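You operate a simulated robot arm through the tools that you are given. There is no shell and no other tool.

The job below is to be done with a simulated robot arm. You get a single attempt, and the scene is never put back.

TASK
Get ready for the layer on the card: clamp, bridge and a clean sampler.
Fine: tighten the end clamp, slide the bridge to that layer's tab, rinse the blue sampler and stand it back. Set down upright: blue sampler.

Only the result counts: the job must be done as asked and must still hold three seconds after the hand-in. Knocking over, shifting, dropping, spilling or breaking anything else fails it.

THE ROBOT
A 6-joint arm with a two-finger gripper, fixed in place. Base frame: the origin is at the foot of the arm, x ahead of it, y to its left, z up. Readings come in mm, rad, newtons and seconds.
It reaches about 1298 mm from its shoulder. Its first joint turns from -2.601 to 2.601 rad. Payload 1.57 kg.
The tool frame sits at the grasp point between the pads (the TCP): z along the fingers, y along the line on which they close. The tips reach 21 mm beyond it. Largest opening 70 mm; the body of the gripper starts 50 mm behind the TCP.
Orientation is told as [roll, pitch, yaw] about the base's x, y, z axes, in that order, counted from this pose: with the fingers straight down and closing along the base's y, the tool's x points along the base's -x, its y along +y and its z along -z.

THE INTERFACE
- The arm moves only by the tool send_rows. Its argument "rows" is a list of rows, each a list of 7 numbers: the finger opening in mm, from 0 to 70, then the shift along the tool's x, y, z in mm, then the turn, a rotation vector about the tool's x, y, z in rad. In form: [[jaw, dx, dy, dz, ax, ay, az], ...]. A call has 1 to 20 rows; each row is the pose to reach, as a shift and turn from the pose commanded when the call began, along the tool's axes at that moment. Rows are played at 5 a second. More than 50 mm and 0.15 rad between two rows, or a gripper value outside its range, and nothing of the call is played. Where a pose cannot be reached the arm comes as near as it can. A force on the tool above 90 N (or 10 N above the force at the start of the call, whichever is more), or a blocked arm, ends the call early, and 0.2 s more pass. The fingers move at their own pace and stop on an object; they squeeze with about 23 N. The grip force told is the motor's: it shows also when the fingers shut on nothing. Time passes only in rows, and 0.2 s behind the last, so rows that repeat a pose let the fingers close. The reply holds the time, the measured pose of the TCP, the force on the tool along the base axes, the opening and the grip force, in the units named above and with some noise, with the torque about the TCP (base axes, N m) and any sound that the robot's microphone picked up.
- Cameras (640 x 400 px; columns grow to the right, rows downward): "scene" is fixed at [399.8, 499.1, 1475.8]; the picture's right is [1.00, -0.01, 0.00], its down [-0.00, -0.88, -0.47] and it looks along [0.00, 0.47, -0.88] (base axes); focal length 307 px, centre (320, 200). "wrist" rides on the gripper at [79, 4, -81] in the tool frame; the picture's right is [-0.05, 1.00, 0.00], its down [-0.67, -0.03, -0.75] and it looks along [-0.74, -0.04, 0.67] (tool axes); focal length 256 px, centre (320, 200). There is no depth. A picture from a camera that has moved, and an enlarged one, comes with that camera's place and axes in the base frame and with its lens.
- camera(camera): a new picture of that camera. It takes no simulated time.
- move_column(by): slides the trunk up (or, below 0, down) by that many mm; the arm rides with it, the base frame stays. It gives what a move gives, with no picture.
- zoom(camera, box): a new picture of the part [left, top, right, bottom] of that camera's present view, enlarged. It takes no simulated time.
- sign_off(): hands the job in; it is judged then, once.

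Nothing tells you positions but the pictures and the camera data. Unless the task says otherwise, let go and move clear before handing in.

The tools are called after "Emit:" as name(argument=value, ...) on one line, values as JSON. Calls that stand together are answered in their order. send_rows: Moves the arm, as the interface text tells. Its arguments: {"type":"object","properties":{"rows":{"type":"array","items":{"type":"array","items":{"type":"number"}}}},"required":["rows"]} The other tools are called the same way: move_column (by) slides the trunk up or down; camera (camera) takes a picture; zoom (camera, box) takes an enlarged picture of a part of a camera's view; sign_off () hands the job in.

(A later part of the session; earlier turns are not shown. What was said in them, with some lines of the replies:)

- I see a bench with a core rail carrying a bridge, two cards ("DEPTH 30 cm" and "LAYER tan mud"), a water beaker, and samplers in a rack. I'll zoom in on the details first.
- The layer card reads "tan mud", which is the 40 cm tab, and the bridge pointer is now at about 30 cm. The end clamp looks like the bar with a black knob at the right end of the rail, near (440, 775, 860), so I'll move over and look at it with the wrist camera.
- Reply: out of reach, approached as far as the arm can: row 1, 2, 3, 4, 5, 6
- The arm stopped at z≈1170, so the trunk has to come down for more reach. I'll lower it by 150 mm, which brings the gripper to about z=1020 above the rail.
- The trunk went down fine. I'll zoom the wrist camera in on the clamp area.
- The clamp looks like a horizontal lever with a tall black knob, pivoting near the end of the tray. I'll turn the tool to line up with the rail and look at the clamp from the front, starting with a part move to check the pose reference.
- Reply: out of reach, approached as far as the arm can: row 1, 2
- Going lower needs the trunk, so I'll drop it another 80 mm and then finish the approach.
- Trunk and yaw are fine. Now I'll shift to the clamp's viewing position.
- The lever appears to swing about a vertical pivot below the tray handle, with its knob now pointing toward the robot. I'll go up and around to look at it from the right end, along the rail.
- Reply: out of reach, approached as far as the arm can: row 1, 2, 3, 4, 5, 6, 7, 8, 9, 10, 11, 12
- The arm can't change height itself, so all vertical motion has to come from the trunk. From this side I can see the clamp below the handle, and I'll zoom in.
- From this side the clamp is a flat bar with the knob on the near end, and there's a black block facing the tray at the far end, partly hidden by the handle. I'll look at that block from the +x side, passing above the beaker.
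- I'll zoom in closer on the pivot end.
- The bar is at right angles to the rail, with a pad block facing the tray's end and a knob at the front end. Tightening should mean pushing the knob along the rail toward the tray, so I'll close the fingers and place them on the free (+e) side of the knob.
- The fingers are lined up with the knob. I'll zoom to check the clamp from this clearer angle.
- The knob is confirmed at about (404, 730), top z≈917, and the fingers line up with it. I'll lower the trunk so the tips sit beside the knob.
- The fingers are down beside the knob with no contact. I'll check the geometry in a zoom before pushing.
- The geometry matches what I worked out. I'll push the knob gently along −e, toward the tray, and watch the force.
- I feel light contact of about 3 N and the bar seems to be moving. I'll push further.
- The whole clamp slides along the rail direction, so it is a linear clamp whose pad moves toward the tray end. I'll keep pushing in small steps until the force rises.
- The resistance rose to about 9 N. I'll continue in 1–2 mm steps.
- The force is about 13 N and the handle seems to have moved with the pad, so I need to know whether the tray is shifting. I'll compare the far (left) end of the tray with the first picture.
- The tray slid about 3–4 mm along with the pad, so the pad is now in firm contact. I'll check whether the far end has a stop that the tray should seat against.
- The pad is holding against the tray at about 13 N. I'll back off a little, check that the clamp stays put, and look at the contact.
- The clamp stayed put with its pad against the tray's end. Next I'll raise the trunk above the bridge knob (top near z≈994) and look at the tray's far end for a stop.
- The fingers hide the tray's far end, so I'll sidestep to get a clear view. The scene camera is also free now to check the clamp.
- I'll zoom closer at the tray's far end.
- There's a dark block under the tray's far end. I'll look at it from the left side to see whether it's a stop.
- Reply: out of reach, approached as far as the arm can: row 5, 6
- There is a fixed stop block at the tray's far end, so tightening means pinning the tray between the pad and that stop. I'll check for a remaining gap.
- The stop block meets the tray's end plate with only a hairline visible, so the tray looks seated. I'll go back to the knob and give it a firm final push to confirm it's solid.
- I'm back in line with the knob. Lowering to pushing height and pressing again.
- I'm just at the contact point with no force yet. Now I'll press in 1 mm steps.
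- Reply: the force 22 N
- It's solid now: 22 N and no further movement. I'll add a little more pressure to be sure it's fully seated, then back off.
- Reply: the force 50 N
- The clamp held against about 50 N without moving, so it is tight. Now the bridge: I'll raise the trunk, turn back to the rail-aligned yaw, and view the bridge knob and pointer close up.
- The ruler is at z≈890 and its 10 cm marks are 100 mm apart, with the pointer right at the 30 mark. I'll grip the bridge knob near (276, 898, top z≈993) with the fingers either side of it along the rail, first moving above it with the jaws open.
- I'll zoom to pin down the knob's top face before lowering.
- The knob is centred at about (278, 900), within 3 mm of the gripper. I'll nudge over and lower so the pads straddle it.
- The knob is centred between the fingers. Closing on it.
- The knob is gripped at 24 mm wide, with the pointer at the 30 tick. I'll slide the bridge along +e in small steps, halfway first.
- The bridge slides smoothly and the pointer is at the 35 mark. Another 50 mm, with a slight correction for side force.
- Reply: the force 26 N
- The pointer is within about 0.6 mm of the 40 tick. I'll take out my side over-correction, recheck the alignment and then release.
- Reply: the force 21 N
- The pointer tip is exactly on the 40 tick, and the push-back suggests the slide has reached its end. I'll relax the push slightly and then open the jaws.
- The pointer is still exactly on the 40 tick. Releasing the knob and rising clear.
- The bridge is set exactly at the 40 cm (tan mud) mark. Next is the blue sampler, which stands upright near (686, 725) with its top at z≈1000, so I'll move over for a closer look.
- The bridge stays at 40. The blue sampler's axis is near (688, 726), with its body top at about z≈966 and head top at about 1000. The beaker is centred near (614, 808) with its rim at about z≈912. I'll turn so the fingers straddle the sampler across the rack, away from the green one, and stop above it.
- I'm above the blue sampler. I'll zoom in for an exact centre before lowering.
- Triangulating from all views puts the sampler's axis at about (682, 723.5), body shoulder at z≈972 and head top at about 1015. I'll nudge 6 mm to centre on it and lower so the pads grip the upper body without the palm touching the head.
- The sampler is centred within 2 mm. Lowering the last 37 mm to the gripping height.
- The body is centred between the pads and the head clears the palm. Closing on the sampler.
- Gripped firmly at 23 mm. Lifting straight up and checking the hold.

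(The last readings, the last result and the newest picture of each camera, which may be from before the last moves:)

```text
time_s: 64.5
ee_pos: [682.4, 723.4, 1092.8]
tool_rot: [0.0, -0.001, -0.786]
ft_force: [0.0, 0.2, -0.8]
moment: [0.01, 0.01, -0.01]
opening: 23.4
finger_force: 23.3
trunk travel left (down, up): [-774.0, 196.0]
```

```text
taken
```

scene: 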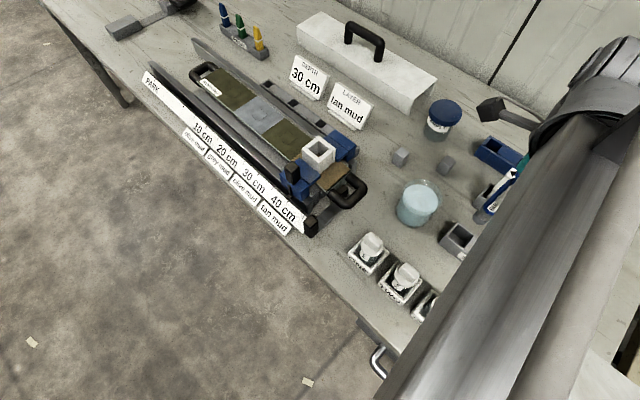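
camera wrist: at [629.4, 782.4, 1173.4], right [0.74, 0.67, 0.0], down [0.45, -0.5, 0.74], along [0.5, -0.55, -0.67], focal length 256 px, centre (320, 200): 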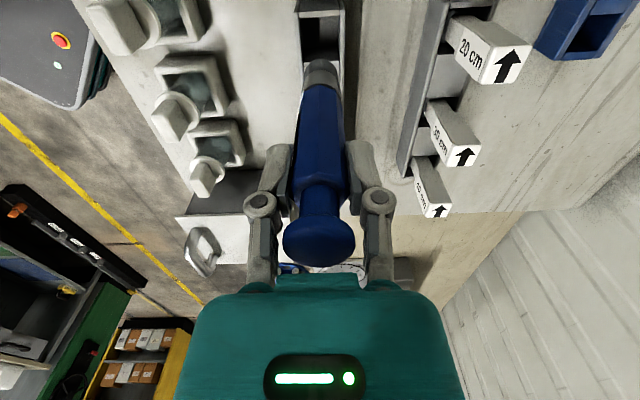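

The sampler is out of the rack and held firmly. I'll look at its tip and the empty slot.

Emit:
zoom(camera="wrist", box=[260, 0, 380, 150])

Emit:
zoom(camera="scene", box=[380, 150, 540, 270])

```text
2.67 times, centred on (320, 75) of wrist
camera zoom: at [629.4, 782.4, 1173.4], right [0.74, 0.67, 0.0], down [0.45, -0.5, 0.74], along [0.5, -0.55, -0.67], focal length 683 px, centre (320, 533)
```

zoom: 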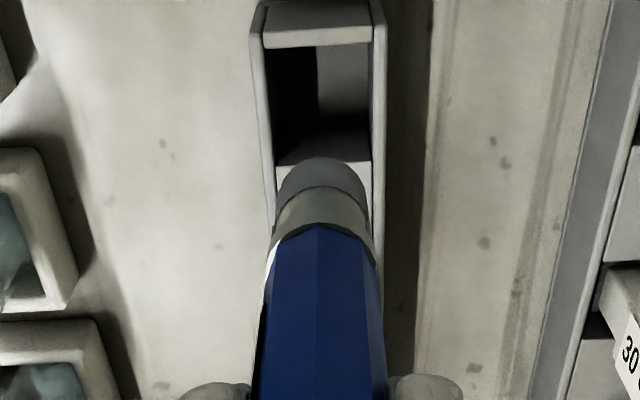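

```text
3.33 times, centred on (460, 210) of scene
camera zoom: at [399.8, 499.1, 1475.8], right [1.0, -0.01, 0.0], down [0.0, -0.88, -0.47], along [0.0, 0.47, -0.88], focal length 1025 px, centre (-147, 167)
```

zoom: 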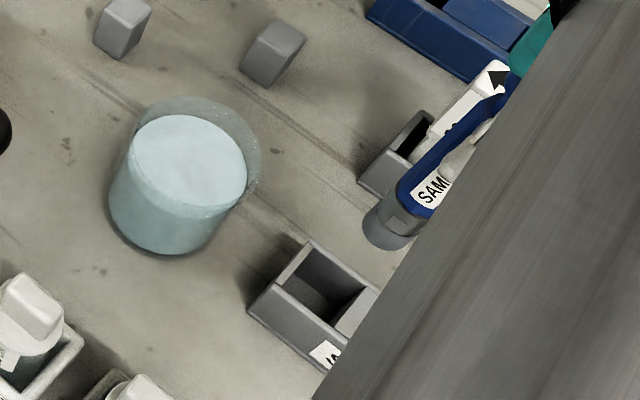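

The metal tip is about 121 mm below the grip point, and combining the views puts the beaker centre at about (610, 799), water near z≈920 and rim near 932. I'll carry the sampler over the beaker at this height and check from both cameras.

Emit:
send_rows(rows=[[10, 15, 0.3, 0, 0, 0, 0], [10, 35, 0.7, 0, 0, 0, 0], [10, 55, 1.2, 0, 0, 0, 0], [10, 75, 1.6, 0, 0, 0, 0], [10, 92, 2, 0, 0, 0, 0], [10, 104.7, 2.2, 0, 0, 0, 0], [10, 104.7, 2.2, 0, 0, 0, 0]])

Emit:
camera(camera="wrist")

Emit:
camera(camera="scene")

```text
time_s: 66.1
ee_pos: [609.9, 800.8, 1092.0]
tool_rot: [0.001, 0.0, -0.784]
ft_force: [0.6, 0.8, -1.5]
moment: [0.01, 0.01, 0.03]
opening: 23.4
finger_force: 22.9
trunk travel left (down, up): [-774.0, 196.0]
```

```text
taken
camera wrist: at [556.6, 858.9, 1173.6], right [0.74, 0.67, 0.0], down [0.45, -0.5, 0.74], along [0.5, -0.55, -0.67], focal length 256 px, centre (320, 200)
```

wrist: 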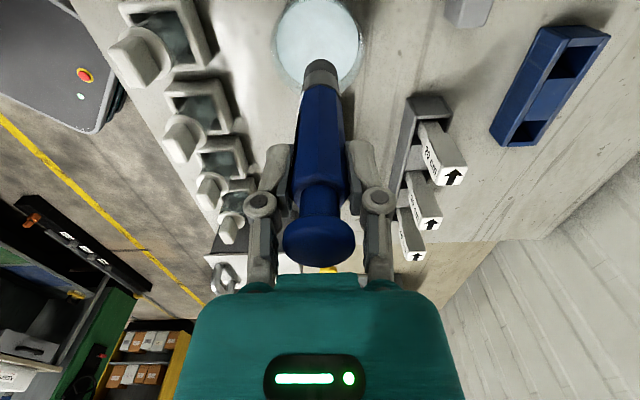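

```text
taken
```

scene: 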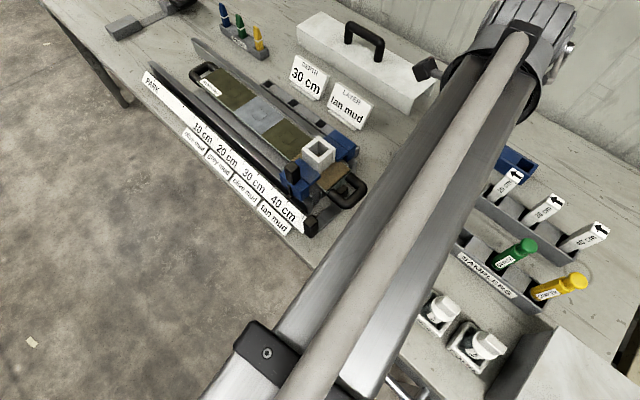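

Emit:
zoom(camera="wrist", box=[250, 0, 390, 110])

```text
3.64 times, centred on (320, 55) of wrist
camera zoom: at [556.6, 858.9, 1173.6], right [0.74, 0.67, 0.0], down [0.45, -0.5, 0.74], along [0.5, -0.55, -0.67], focal length 931 px, centre (320, 727)
```

zoom: 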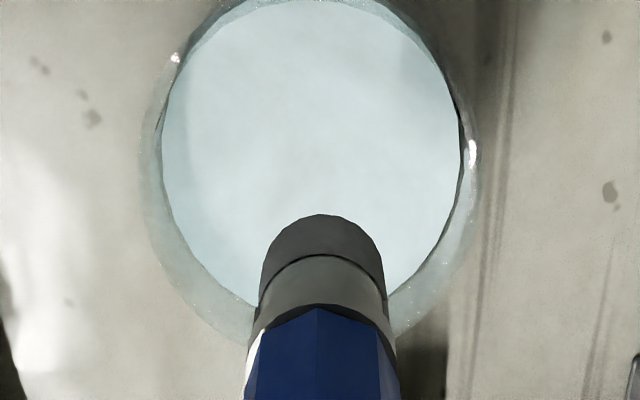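

The tip is within about 4 mm of the beaker's centre. I'll make a small centring correction and then lower the tip in.

Emit:
send_rows(rows=[[10, 3.5, -2.3, 0, 0, 0, 0], [10, 3.5, -2.3, 0, 0, 0, 0]])

Emit:
move_column(by=-50)

Emit:
zoom(camera="wrist", box=[240, 0, 400, 120])

```text
time_s: 66.7
ee_pos: [606.2, 799.7, 1092.7]
tool_rot: [0.0, -0.001, -0.785]
ft_force: [-0.7, -0.6, -0.5]
moment: [-0.02, 0.05, 0.0]
opening: 23.4
finger_force: 22.7
trunk travel left (down, up): [-774.0, 196.0]
```

```text
time_s: 67.6
ee_pos: [605.3, 800.5, 1043.3]
tool_rot: [0.001, 0.001, -0.786]
ft_force: [-0.5, 0.7, -0.2]
moment: [0.02, -0.01, 0.03]
opening: 23.3
finger_force: 23.5
trunk travel left (down, up): [-724.0, 246.0]
```

```text
3.33 times, centred on (320, 60) of wrist
camera zoom: at [552.8, 859.2, 1123.7], right [0.74, 0.67, 0.0], down [0.45, -0.5, 0.74], along [0.5, -0.55, -0.67], focal length 853 px, centre (320, 667)
```

zoom: 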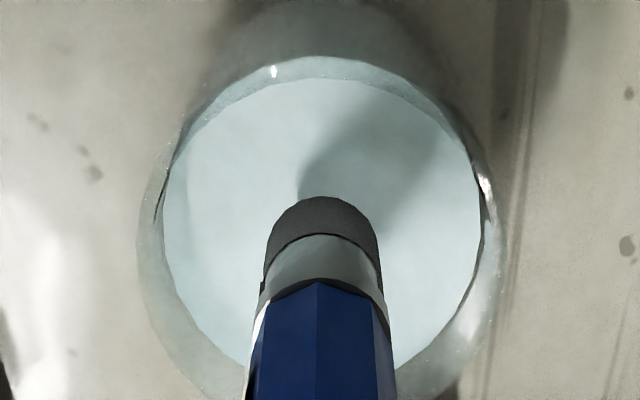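

The tip is at the water surface and well centred. Lowering another 40 mm to submerge the metal tip.

Emit:
move_column(by=-25)

Emit:
move_column(by=-20)

Emit:
camera(camera="wrist")

Emit:
zoom(camera="wrist", box=[240, 0, 400, 120])

```text
time_s: 68.3
ee_pos: [606.5, 800.3, 1017.2]
tool_rot: [0.002, 0.001, -0.785]
ft_force: [-0.7, 0.1, -1.4]
moment: [0.0, 0.01, 0.0]
opening: 23.3
finger_force: 22.8
trunk travel left (down, up): [-699.0, 271.0]
```

```text
time_s: 69.0
ee_pos: [606.2, 800.7, 997.9]
tool_rot: [0.001, -0.001, -0.786]
ft_force: [-0.5, -0.2, -0.3]
moment: [-0.03, 0.03, 0.01]
opening: 23.4
finger_force: 23.0
trunk travel left (down, up): [-679.0, 291.0]
```

```text
taken
camera wrist: at [552.9, 859.2, 1078.7], right [0.74, 0.67, 0.0], down [0.45, -0.5, 0.74], along [0.5, -0.55, -0.67], focal length 256 px, centre (320, 200)
```

wrist: 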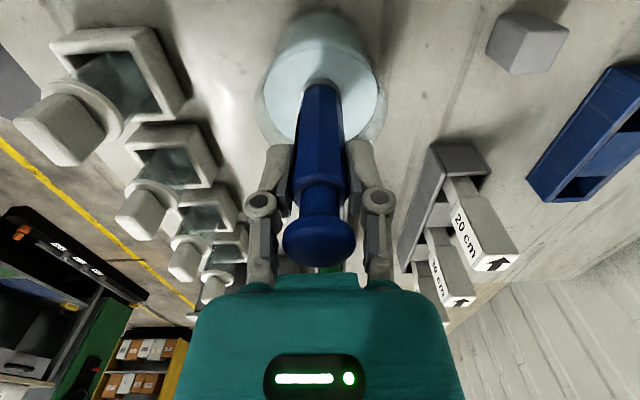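

```text
3.33 times, centred on (320, 60) of wrist
camera zoom: at [552.9, 859.2, 1078.7], right [0.74, 0.67, 0.0], down [0.45, -0.5, 0.74], along [0.5, -0.55, -0.67], focal length 853 px, centre (320, 667)
```

zoom: 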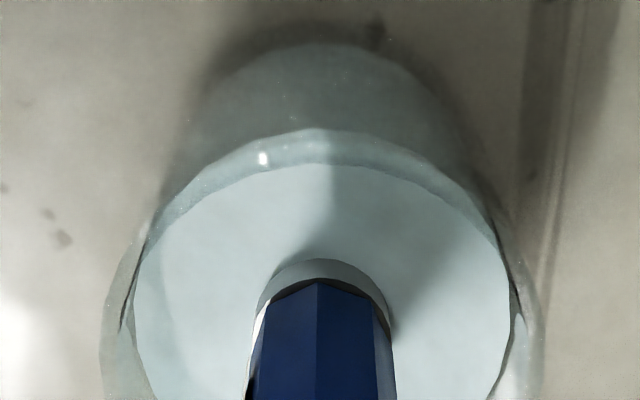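

The tip is submerged almost to the blue sleeve with no contact force. I'll go 8 mm deeper, then swish gently and dwell to rinse.

Emit:
move_column(by=-8)

Emit:
send_rows(rows=[[10, 3, 0, 0, 0, 0, 0], [10, 6, 0, 0, 0, 0, 0], [10, 3, 4, 0, 0, 0, 0], [10, 0, 6, 0, 0, 0, 0], [10, -3, 4, 0, 0, 0, 0], [10, -6, 0, 0, 0, 0, 0], [10, -3, -4, 0, 0, 0, 0], [10, 0, -6, 0, 0, 0, 0], [10, 3, -4, 0, 0, 0, 0], [10, 6, 0, 0, 0, 0, 0], [10, 0, 6, 0, 0, 0, 0], [10, -6, 0, 0, 0, 0, 0], [10, 0, -6, 0, 0, 0, 0], [10, 0, 0, 0, 0, 0, 0], [10, 0, 0, 0, 0, 0, 0], [10, 0, 0, 0, 0, 0, 0], [10, 0, 0, 0, 0, 0, 0], [10, 0, 0, 0, 0, 0, 0], [10, 0, 0, 0, 0, 0, 0], [10, 0, 0, 0, 0, 0, 0]])

Emit:
zoom(camera="wrist", box=[240, 0, 400, 120])

```text
time_s: 69.5
ee_pos: [606.3, 800.3, 989.9]
tool_rot: [0.001, 0.001, -0.785]
ft_force: [0.8, -0.4, -0.7]
moment: [0.0, 0.04, -0.02]
opening: 23.1
finger_force: 23.0
trunk travel left (down, up): [-671.0, 299.0]
```

```text
time_s: 73.7
ee_pos: [607.2, 800.3, 990.7]
tool_rot: [0.0, 0.001, -0.786]
ft_force: [0.7, 0.1, 0.3]
moment: [0.0, 0.03, 0.03]
opening: 23.4
finger_force: 22.6
trunk travel left (down, up): [-671.0, 299.0]
```

```text
3.33 times, centred on (320, 60) of wrist
camera zoom: at [553.3, 859.2, 1070.6], right [0.74, 0.67, 0.0], down [0.45, -0.5, 0.74], along [0.5, -0.55, -0.67], focal length 853 px, centre (320, 667)
```

zoom: 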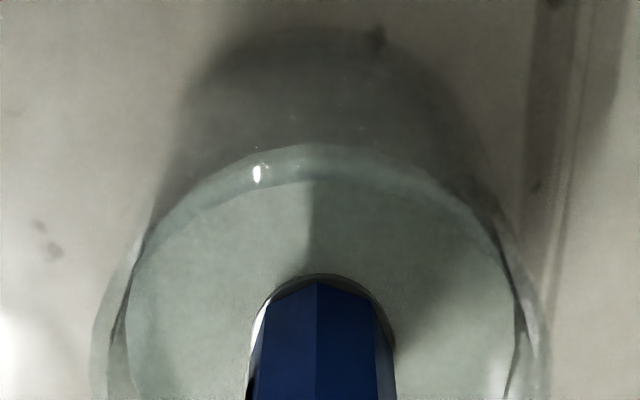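

The water has clouded, so the tip has been rinsed. Lifting straight out and checking the tip.

Emit:
move_column(by=103)

Emit:
zoom(camera="wrist", box=[240, 0, 400, 120])

```text
time_s: 75.1
ee_pos: [606.0, 800.9, 1092.7]
tool_rot: [0.0, 0.001, -0.787]
ft_force: [-0.1, 0.5, -1.2]
moment: [-0.03, 0.01, 0.03]
opening: 23.1
finger_force: 23.0
trunk travel left (down, up): [-774.0, 196.0]
```

```text
3.33 times, centred on (320, 60) of wrist
camera zoom: at [553.4, 859.3, 1173.4], right [0.74, 0.67, 0.0], down [0.45, -0.5, 0.74], along [0.5, -0.55, -0.67], focal length 853 px, centre (320, 667)
```

zoom: 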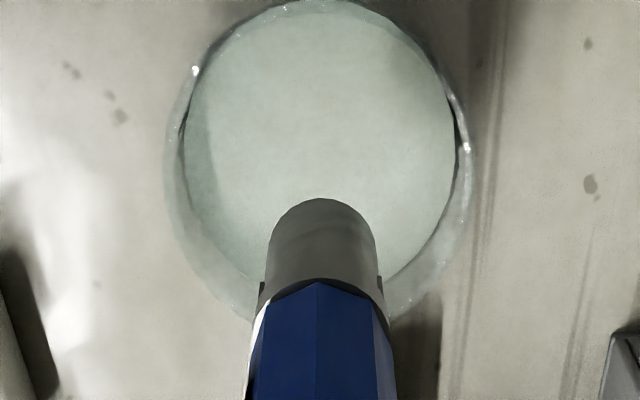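

The dark mud band is gone and the metal tip is clean. Carrying the sampler back over its own slot.

Emit:
send_rows(rows=[[10, -15, 0, 0, 0, 0, 0], [10, -35, 0, 0, 0, 0, 0], [10, -55, 0, 0, 0, 0, 0], [10, -75, 0, 0, 0, 0, 0], [10, -92, 0, 0, 0, 0, 0], [10, -104, 0.1, 0, 0, 0, 0], [10, -108.2, 0.1, 0, 0, 0, 0], [10, -108.2, 0.1, 0, 0, 0, 0], [10, -108.2, 0.1, 0, 0, 0, 0]])

Emit:
camera(camera="wrist")

Emit:
zoom(camera="wrist", box=[260, 0, 380, 150])

```text
time_s: 77.1
ee_pos: [683.4, 722.4, 1093.6]
tool_rot: [0.0, 0.0, -0.786]
ft_force: [0.5, 0.2, 0.1]
moment: [0.03, -0.02, -0.03]
opening: 23.1
finger_force: 22.6
trunk travel left (down, up): [-774.0, 196.0]
```

```text
taken
camera wrist: at [630.7, 781.9, 1173.6], right [0.74, 0.67, 0.0], down [0.45, -0.5, 0.74], along [0.5, -0.55, -0.67], focal length 256 px, centre (320, 200)
```

wrist: 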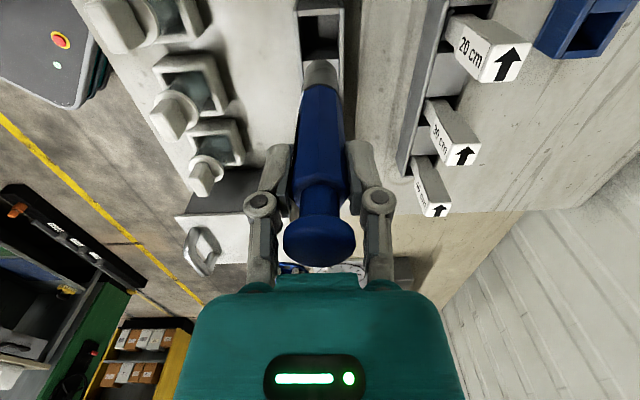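

```text
2.67 times, centred on (320, 75) of wrist
camera zoom: at [630.7, 781.9, 1173.6], right [0.74, 0.67, 0.0], down [0.45, -0.5, 0.74], along [0.5, -0.55, -0.67], focal length 683 px, centre (320, 533)
```

zoom: 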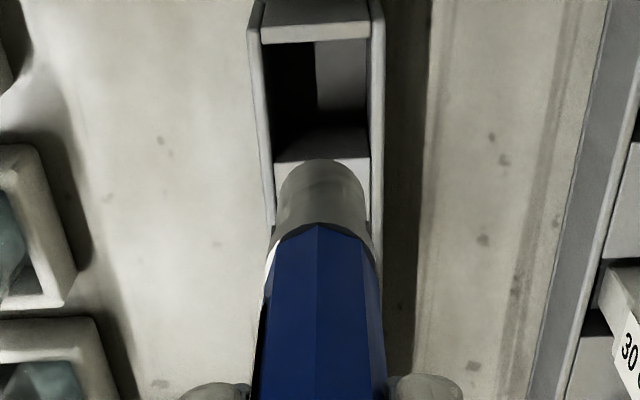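

The slot lines up within about 1 mm of the original pose. I'll correct that and lower to just above the rack.

Emit:
send_rows(rows=[[10, 1.3, 0.3, 0, 0, 0, 0], [10, 1.3, 0.3, 0, 0, 0, 0], [10, 1.3, 0.3, 0, 0, 0, 0]])

Emit:
move_column(by=-78)

Emit:
zoom(camera="wrist", box=[260, 0, 380, 150])

```text
time_s: 77.9
ee_pos: [683.1, 724.0, 1093.4]
tool_rot: [0.0, 0.0, -0.784]
ft_force: [-0.3, 1.3, -1.3]
moment: [0.01, 0.0, 0.01]
opening: 23.3
finger_force: 22.4
trunk travel left (down, up): [-774.0, 196.0]
```

```text
time_s: 79.0
ee_pos: [684.1, 725.2, 1015.8]
tool_rot: [0.003, 0.001, -0.786]
ft_force: [0.3, 0.6, 0.2]
moment: [0.0, 0.02, -0.01]
opening: 23.5
finger_force: 22.9
trunk travel left (down, up): [-696.0, 274.0]
```

```text
2.67 times, centred on (320, 75) of wrist
camera zoom: at [629.4, 783.5, 1095.7], right [0.74, 0.67, 0.0], down [0.45, -0.5, 0.74], along [0.5, -0.55, -0.67], focal length 683 px, centre (320, 533)
```

zoom: 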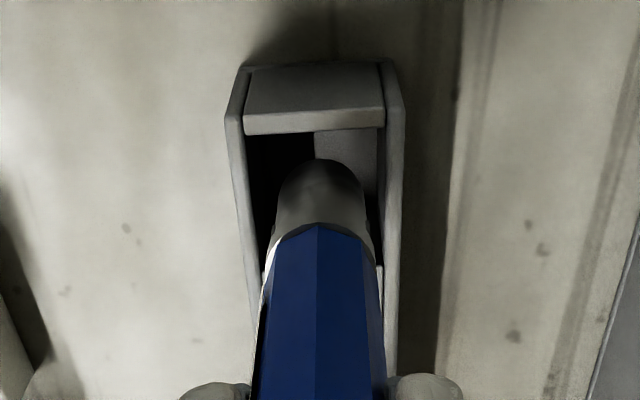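

The tip is entering the slot cleanly and centred. Lowering most of the remaining 42 mm.

Emit:
move_column(by=-30)

Emit:
move_column(by=-9)

Emit:
camera(camera="wrist")

```text
time_s: 79.8
ee_pos: [683.4, 724.1, 985.5]
tool_rot: [0.002, -0.001, -0.786]
ft_force: [0.7, -0.4, -1.1]
moment: [-0.02, 0.02, 0.01]
opening: 23.4
finger_force: 23.3
trunk travel left (down, up): [-666.0, 304.0]
```

```text
time_s: 80.4
ee_pos: [682.8, 724.4, 976.2]
tool_rot: [0.002, 0.0, -0.785]
ft_force: [-0.6, 0.2, -0.9]
moment: [0.02, -0.01, 0.02]
opening: 23.3
finger_force: 23.2
trunk travel left (down, up): [-657.0, 313.0]
```

```text
taken
camera wrist: at [629.4, 783.5, 1056.7], right [0.74, 0.67, 0.0], down [0.45, -0.5, 0.74], along [0.5, -0.55, -0.67], focal length 256 px, centre (320, 200)
```

wrist: 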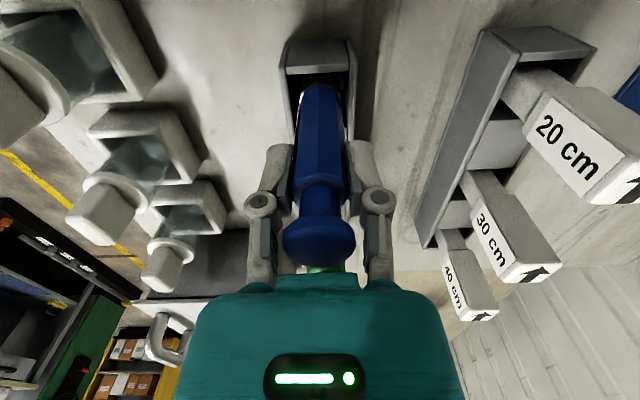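

It's down in the slot about 3 mm above its resting height. Easing it down the rest of the way.

Emit:
move_column(by=-2)

Emit:
move_column(by=-1)

```text
time_s: 80.9
ee_pos: [682.2, 724.7, 973.3]
tool_rot: [0.001, 0.0, -0.786]
ft_force: [1.0, 0.2, -1.1]
moment: [-0.01, 0.01, -0.02]
opening: 23.4
finger_force: 22.9
trunk travel left (down, up): [-655.0, 315.0]
```

```text
time_s: 81.4
ee_pos: [682.7, 724.8, 972.1]
tool_rot: [0.003, 0.001, -0.785]
ft_force: [0.3, 0.1, 2.0]
moment: [0.01, -0.02, -0.01]
opening: 23.2
finger_force: 22.9
trunk travel left (down, up): [-654.0, 316.0]
```

A slight upward force shows the sampler is standing on the slot floor. Opening the fingers.

Emit:
send_rows(rows=[[27, 0, 0, 0, 0, 0, 0], [32, 0, 0, 0, 0, 0, 0], [45, 0, 0, 0, 0, 0, 0], [60, 0, 0, 0, 0, 0, 0], [70, 0, 0, 0, 0, 0, 0], [70, 0, 0, 0, 0, 0, 0]])

Emit:
camera(camera="wrist")

```text
time_s: 82.8
ee_pos: [682.8, 724.0, 971.8]
tool_rot: [0.002, 0.001, -0.788]
ft_force: [1.0, -0.1, 0.0]
moment: [-0.02, -0.01, -0.03]
opening: 70.0
finger_force: 0.1
trunk travel left (down, up): [-654.0, 316.0]
```

```text
taken
camera wrist: at [629.5, 783.6, 1053.6], right [0.74, 0.67, 0.0], down [0.45, -0.5, 0.74], along [0.5, -0.55, -0.67], focal length 256 px, centre (320, 200)
```

wrist: 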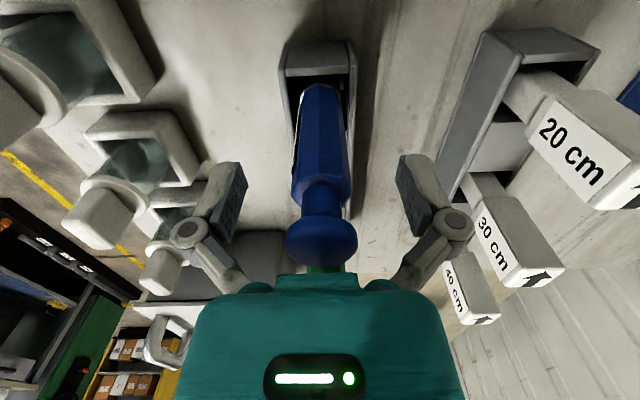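

The sampler is standing free and upright in its slot. I'll rise straight up and move away for a last check.

Emit:
move_column(by=120)

Emit:
send_rows(rows=[[70, 30, -20, 0, 0, 0, 0], [70, 60, -50, 0, 0, 0, 0], [70, 90, -85, 0, 0, 0, 0], [70, 120, -120, 0, 0, 0, 0], [70, 150, -155, 0, 0, 0, 0], [70, 180, -190, 0, 0, 0, 0], [70, 210, -225, 0, 0, 0, 0]])

Emit:
camera(camera="scene")

Emit:
camera(camera="wrist")

```text
time_s: 84.3
ee_pos: [682.4, 723.7, 1092.2]
tool_rot: [0.0, 0.0, -0.786]
ft_force: [-0.2, -0.4, -0.2]
moment: [-0.02, 0.04, -0.02]
opening: 70.4
finger_force: 0.0
trunk travel left (down, up): [-774.0, 196.0]
```

```text
time_s: 85.9
ee_pos: [372.4, 714.2, 1092.7]
tool_rot: [0.002, 0.0, -0.785]
ft_force: [0.5, 0.3, 0.2]
moment: [-0.01, 0.03, -0.02]
opening: 70.0
finger_force: 0.0
trunk travel left (down, up): [-774.0, 196.0]
```

```text
taken
```

scene: 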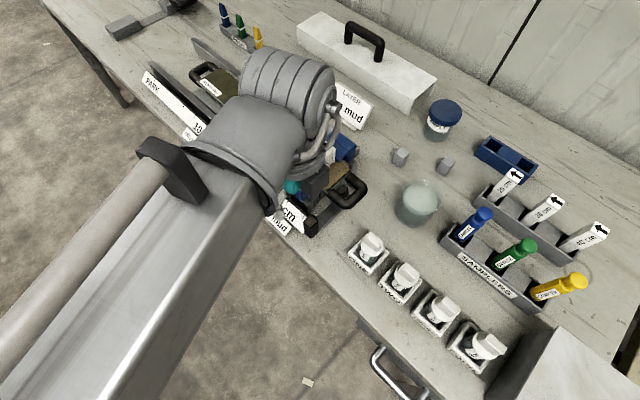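

```text
taken
camera wrist: at [319.4, 773.0, 1173.9], right [0.74, 0.67, 0.0], down [0.45, -0.5, 0.74], along [0.5, -0.55, -0.67], focal length 256 px, centre (320, 200)
```

wrist: 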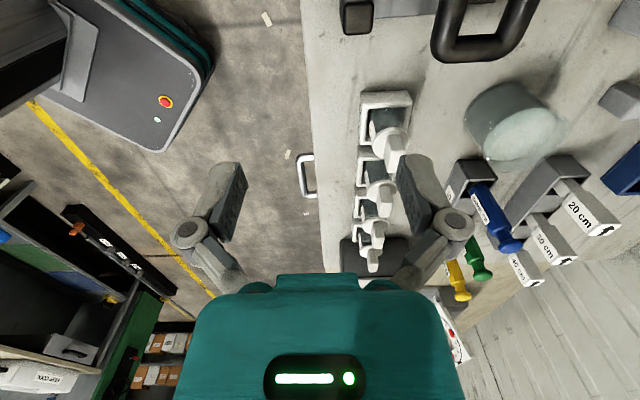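

The blue sampler stands with the others and everything else looks undisturbed. I'll pull the arm back off the bench and make a last check of the bridge, clamp and rack.

Emit:
send_rows(rows=[[70, 4, -39, 0, 0, 0, 0], [70, 8, -78, 0, 0, 0, 0], [70, 12, -117, 0, 0, 0, 0], [70, 16, -156, 0, 0, 0, 0], [70, 20, -194, 0, 0, 0, 0], [70, 20, -194, 0, 0, 0, 0]])

Emit:
camera(camera="scene")

Emit:
zoom(camera="scene", box=[220, 100, 380, 240])

Emit:
zoom(camera="scene", box=[380, 150, 620, 300])

```text
time_s: 87.3
ee_pos: [224.0, 590.9, 1092.7]
tool_rot: [0.002, 0.0, -0.789]
ft_force: [0.2, 0.1, -0.2]
moment: [-0.03, -0.03, 0.0]
opening: 70.0
finger_force: 0.0
trunk travel left (down, up): [-774.0, 196.0]
```

```text
taken
```

scene: 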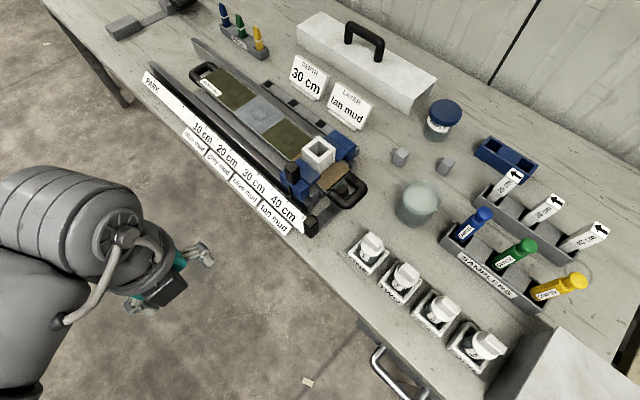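

```text
2.86 times, centred on (300, 170) of scene
camera zoom: at [399.8, 499.1, 1475.8], right [1.0, -0.01, 0.0], down [0.0, -0.88, -0.47], along [0.0, 0.47, -0.88], focal length 878 px, centre (377, 286)
```

zoom: 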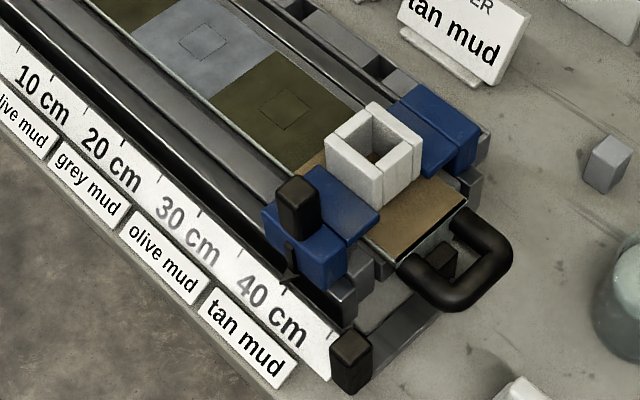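

```text
2.67 times, centred on (500, 225) of scene
camera zoom: at [399.8, 499.1, 1475.8], right [1.0, -0.01, 0.0], down [0.0, -0.88, -0.47], along [0.0, 0.47, -0.88], focal length 820 px, centre (-160, 133)
```

zoom: 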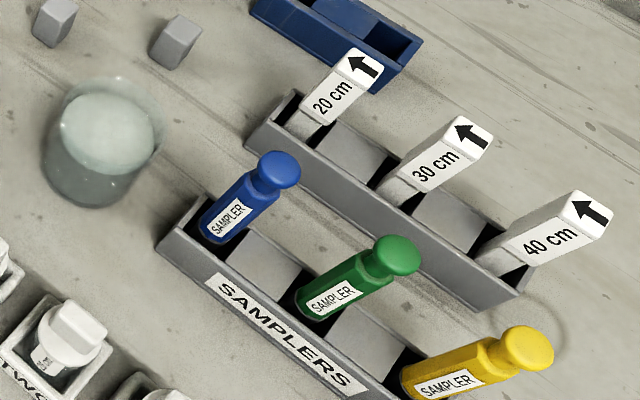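

The clamp pad is tight against the tray, which is seated on its far stop, and the bridge pointer is on the 40 cm (tan mud) mark. The blue sampler is clean and upright in its slot, nothing else looks disturbed, and the arm is clear, so I'm handing the job in.

Emit:
sign_off()

```text
The job is handed in.
```

The job is handed in, and everything you asked for is done. The card reads "tan mud", so I set up for the 40 cm tab.

- **End clamp:** I pushed it in until the tray was pinned against the stop at its far end. It held about 50 N without moving. Tightening slid the tray about 5 mm, until it touched that stop.
- **Bridge:** I slid it from the 30 cm mark to the 40 cm mark. The pointer tip sits on the tick, and it stayed there after I let go.
- **Blue sampler:** I dipped and swished it in the beaker. The water clouded, and the dark band on the tip is gone. It is back upright in its own slot.

The last pictures showed nothing else knocked over or shifted, and the arm is clear of the bench.
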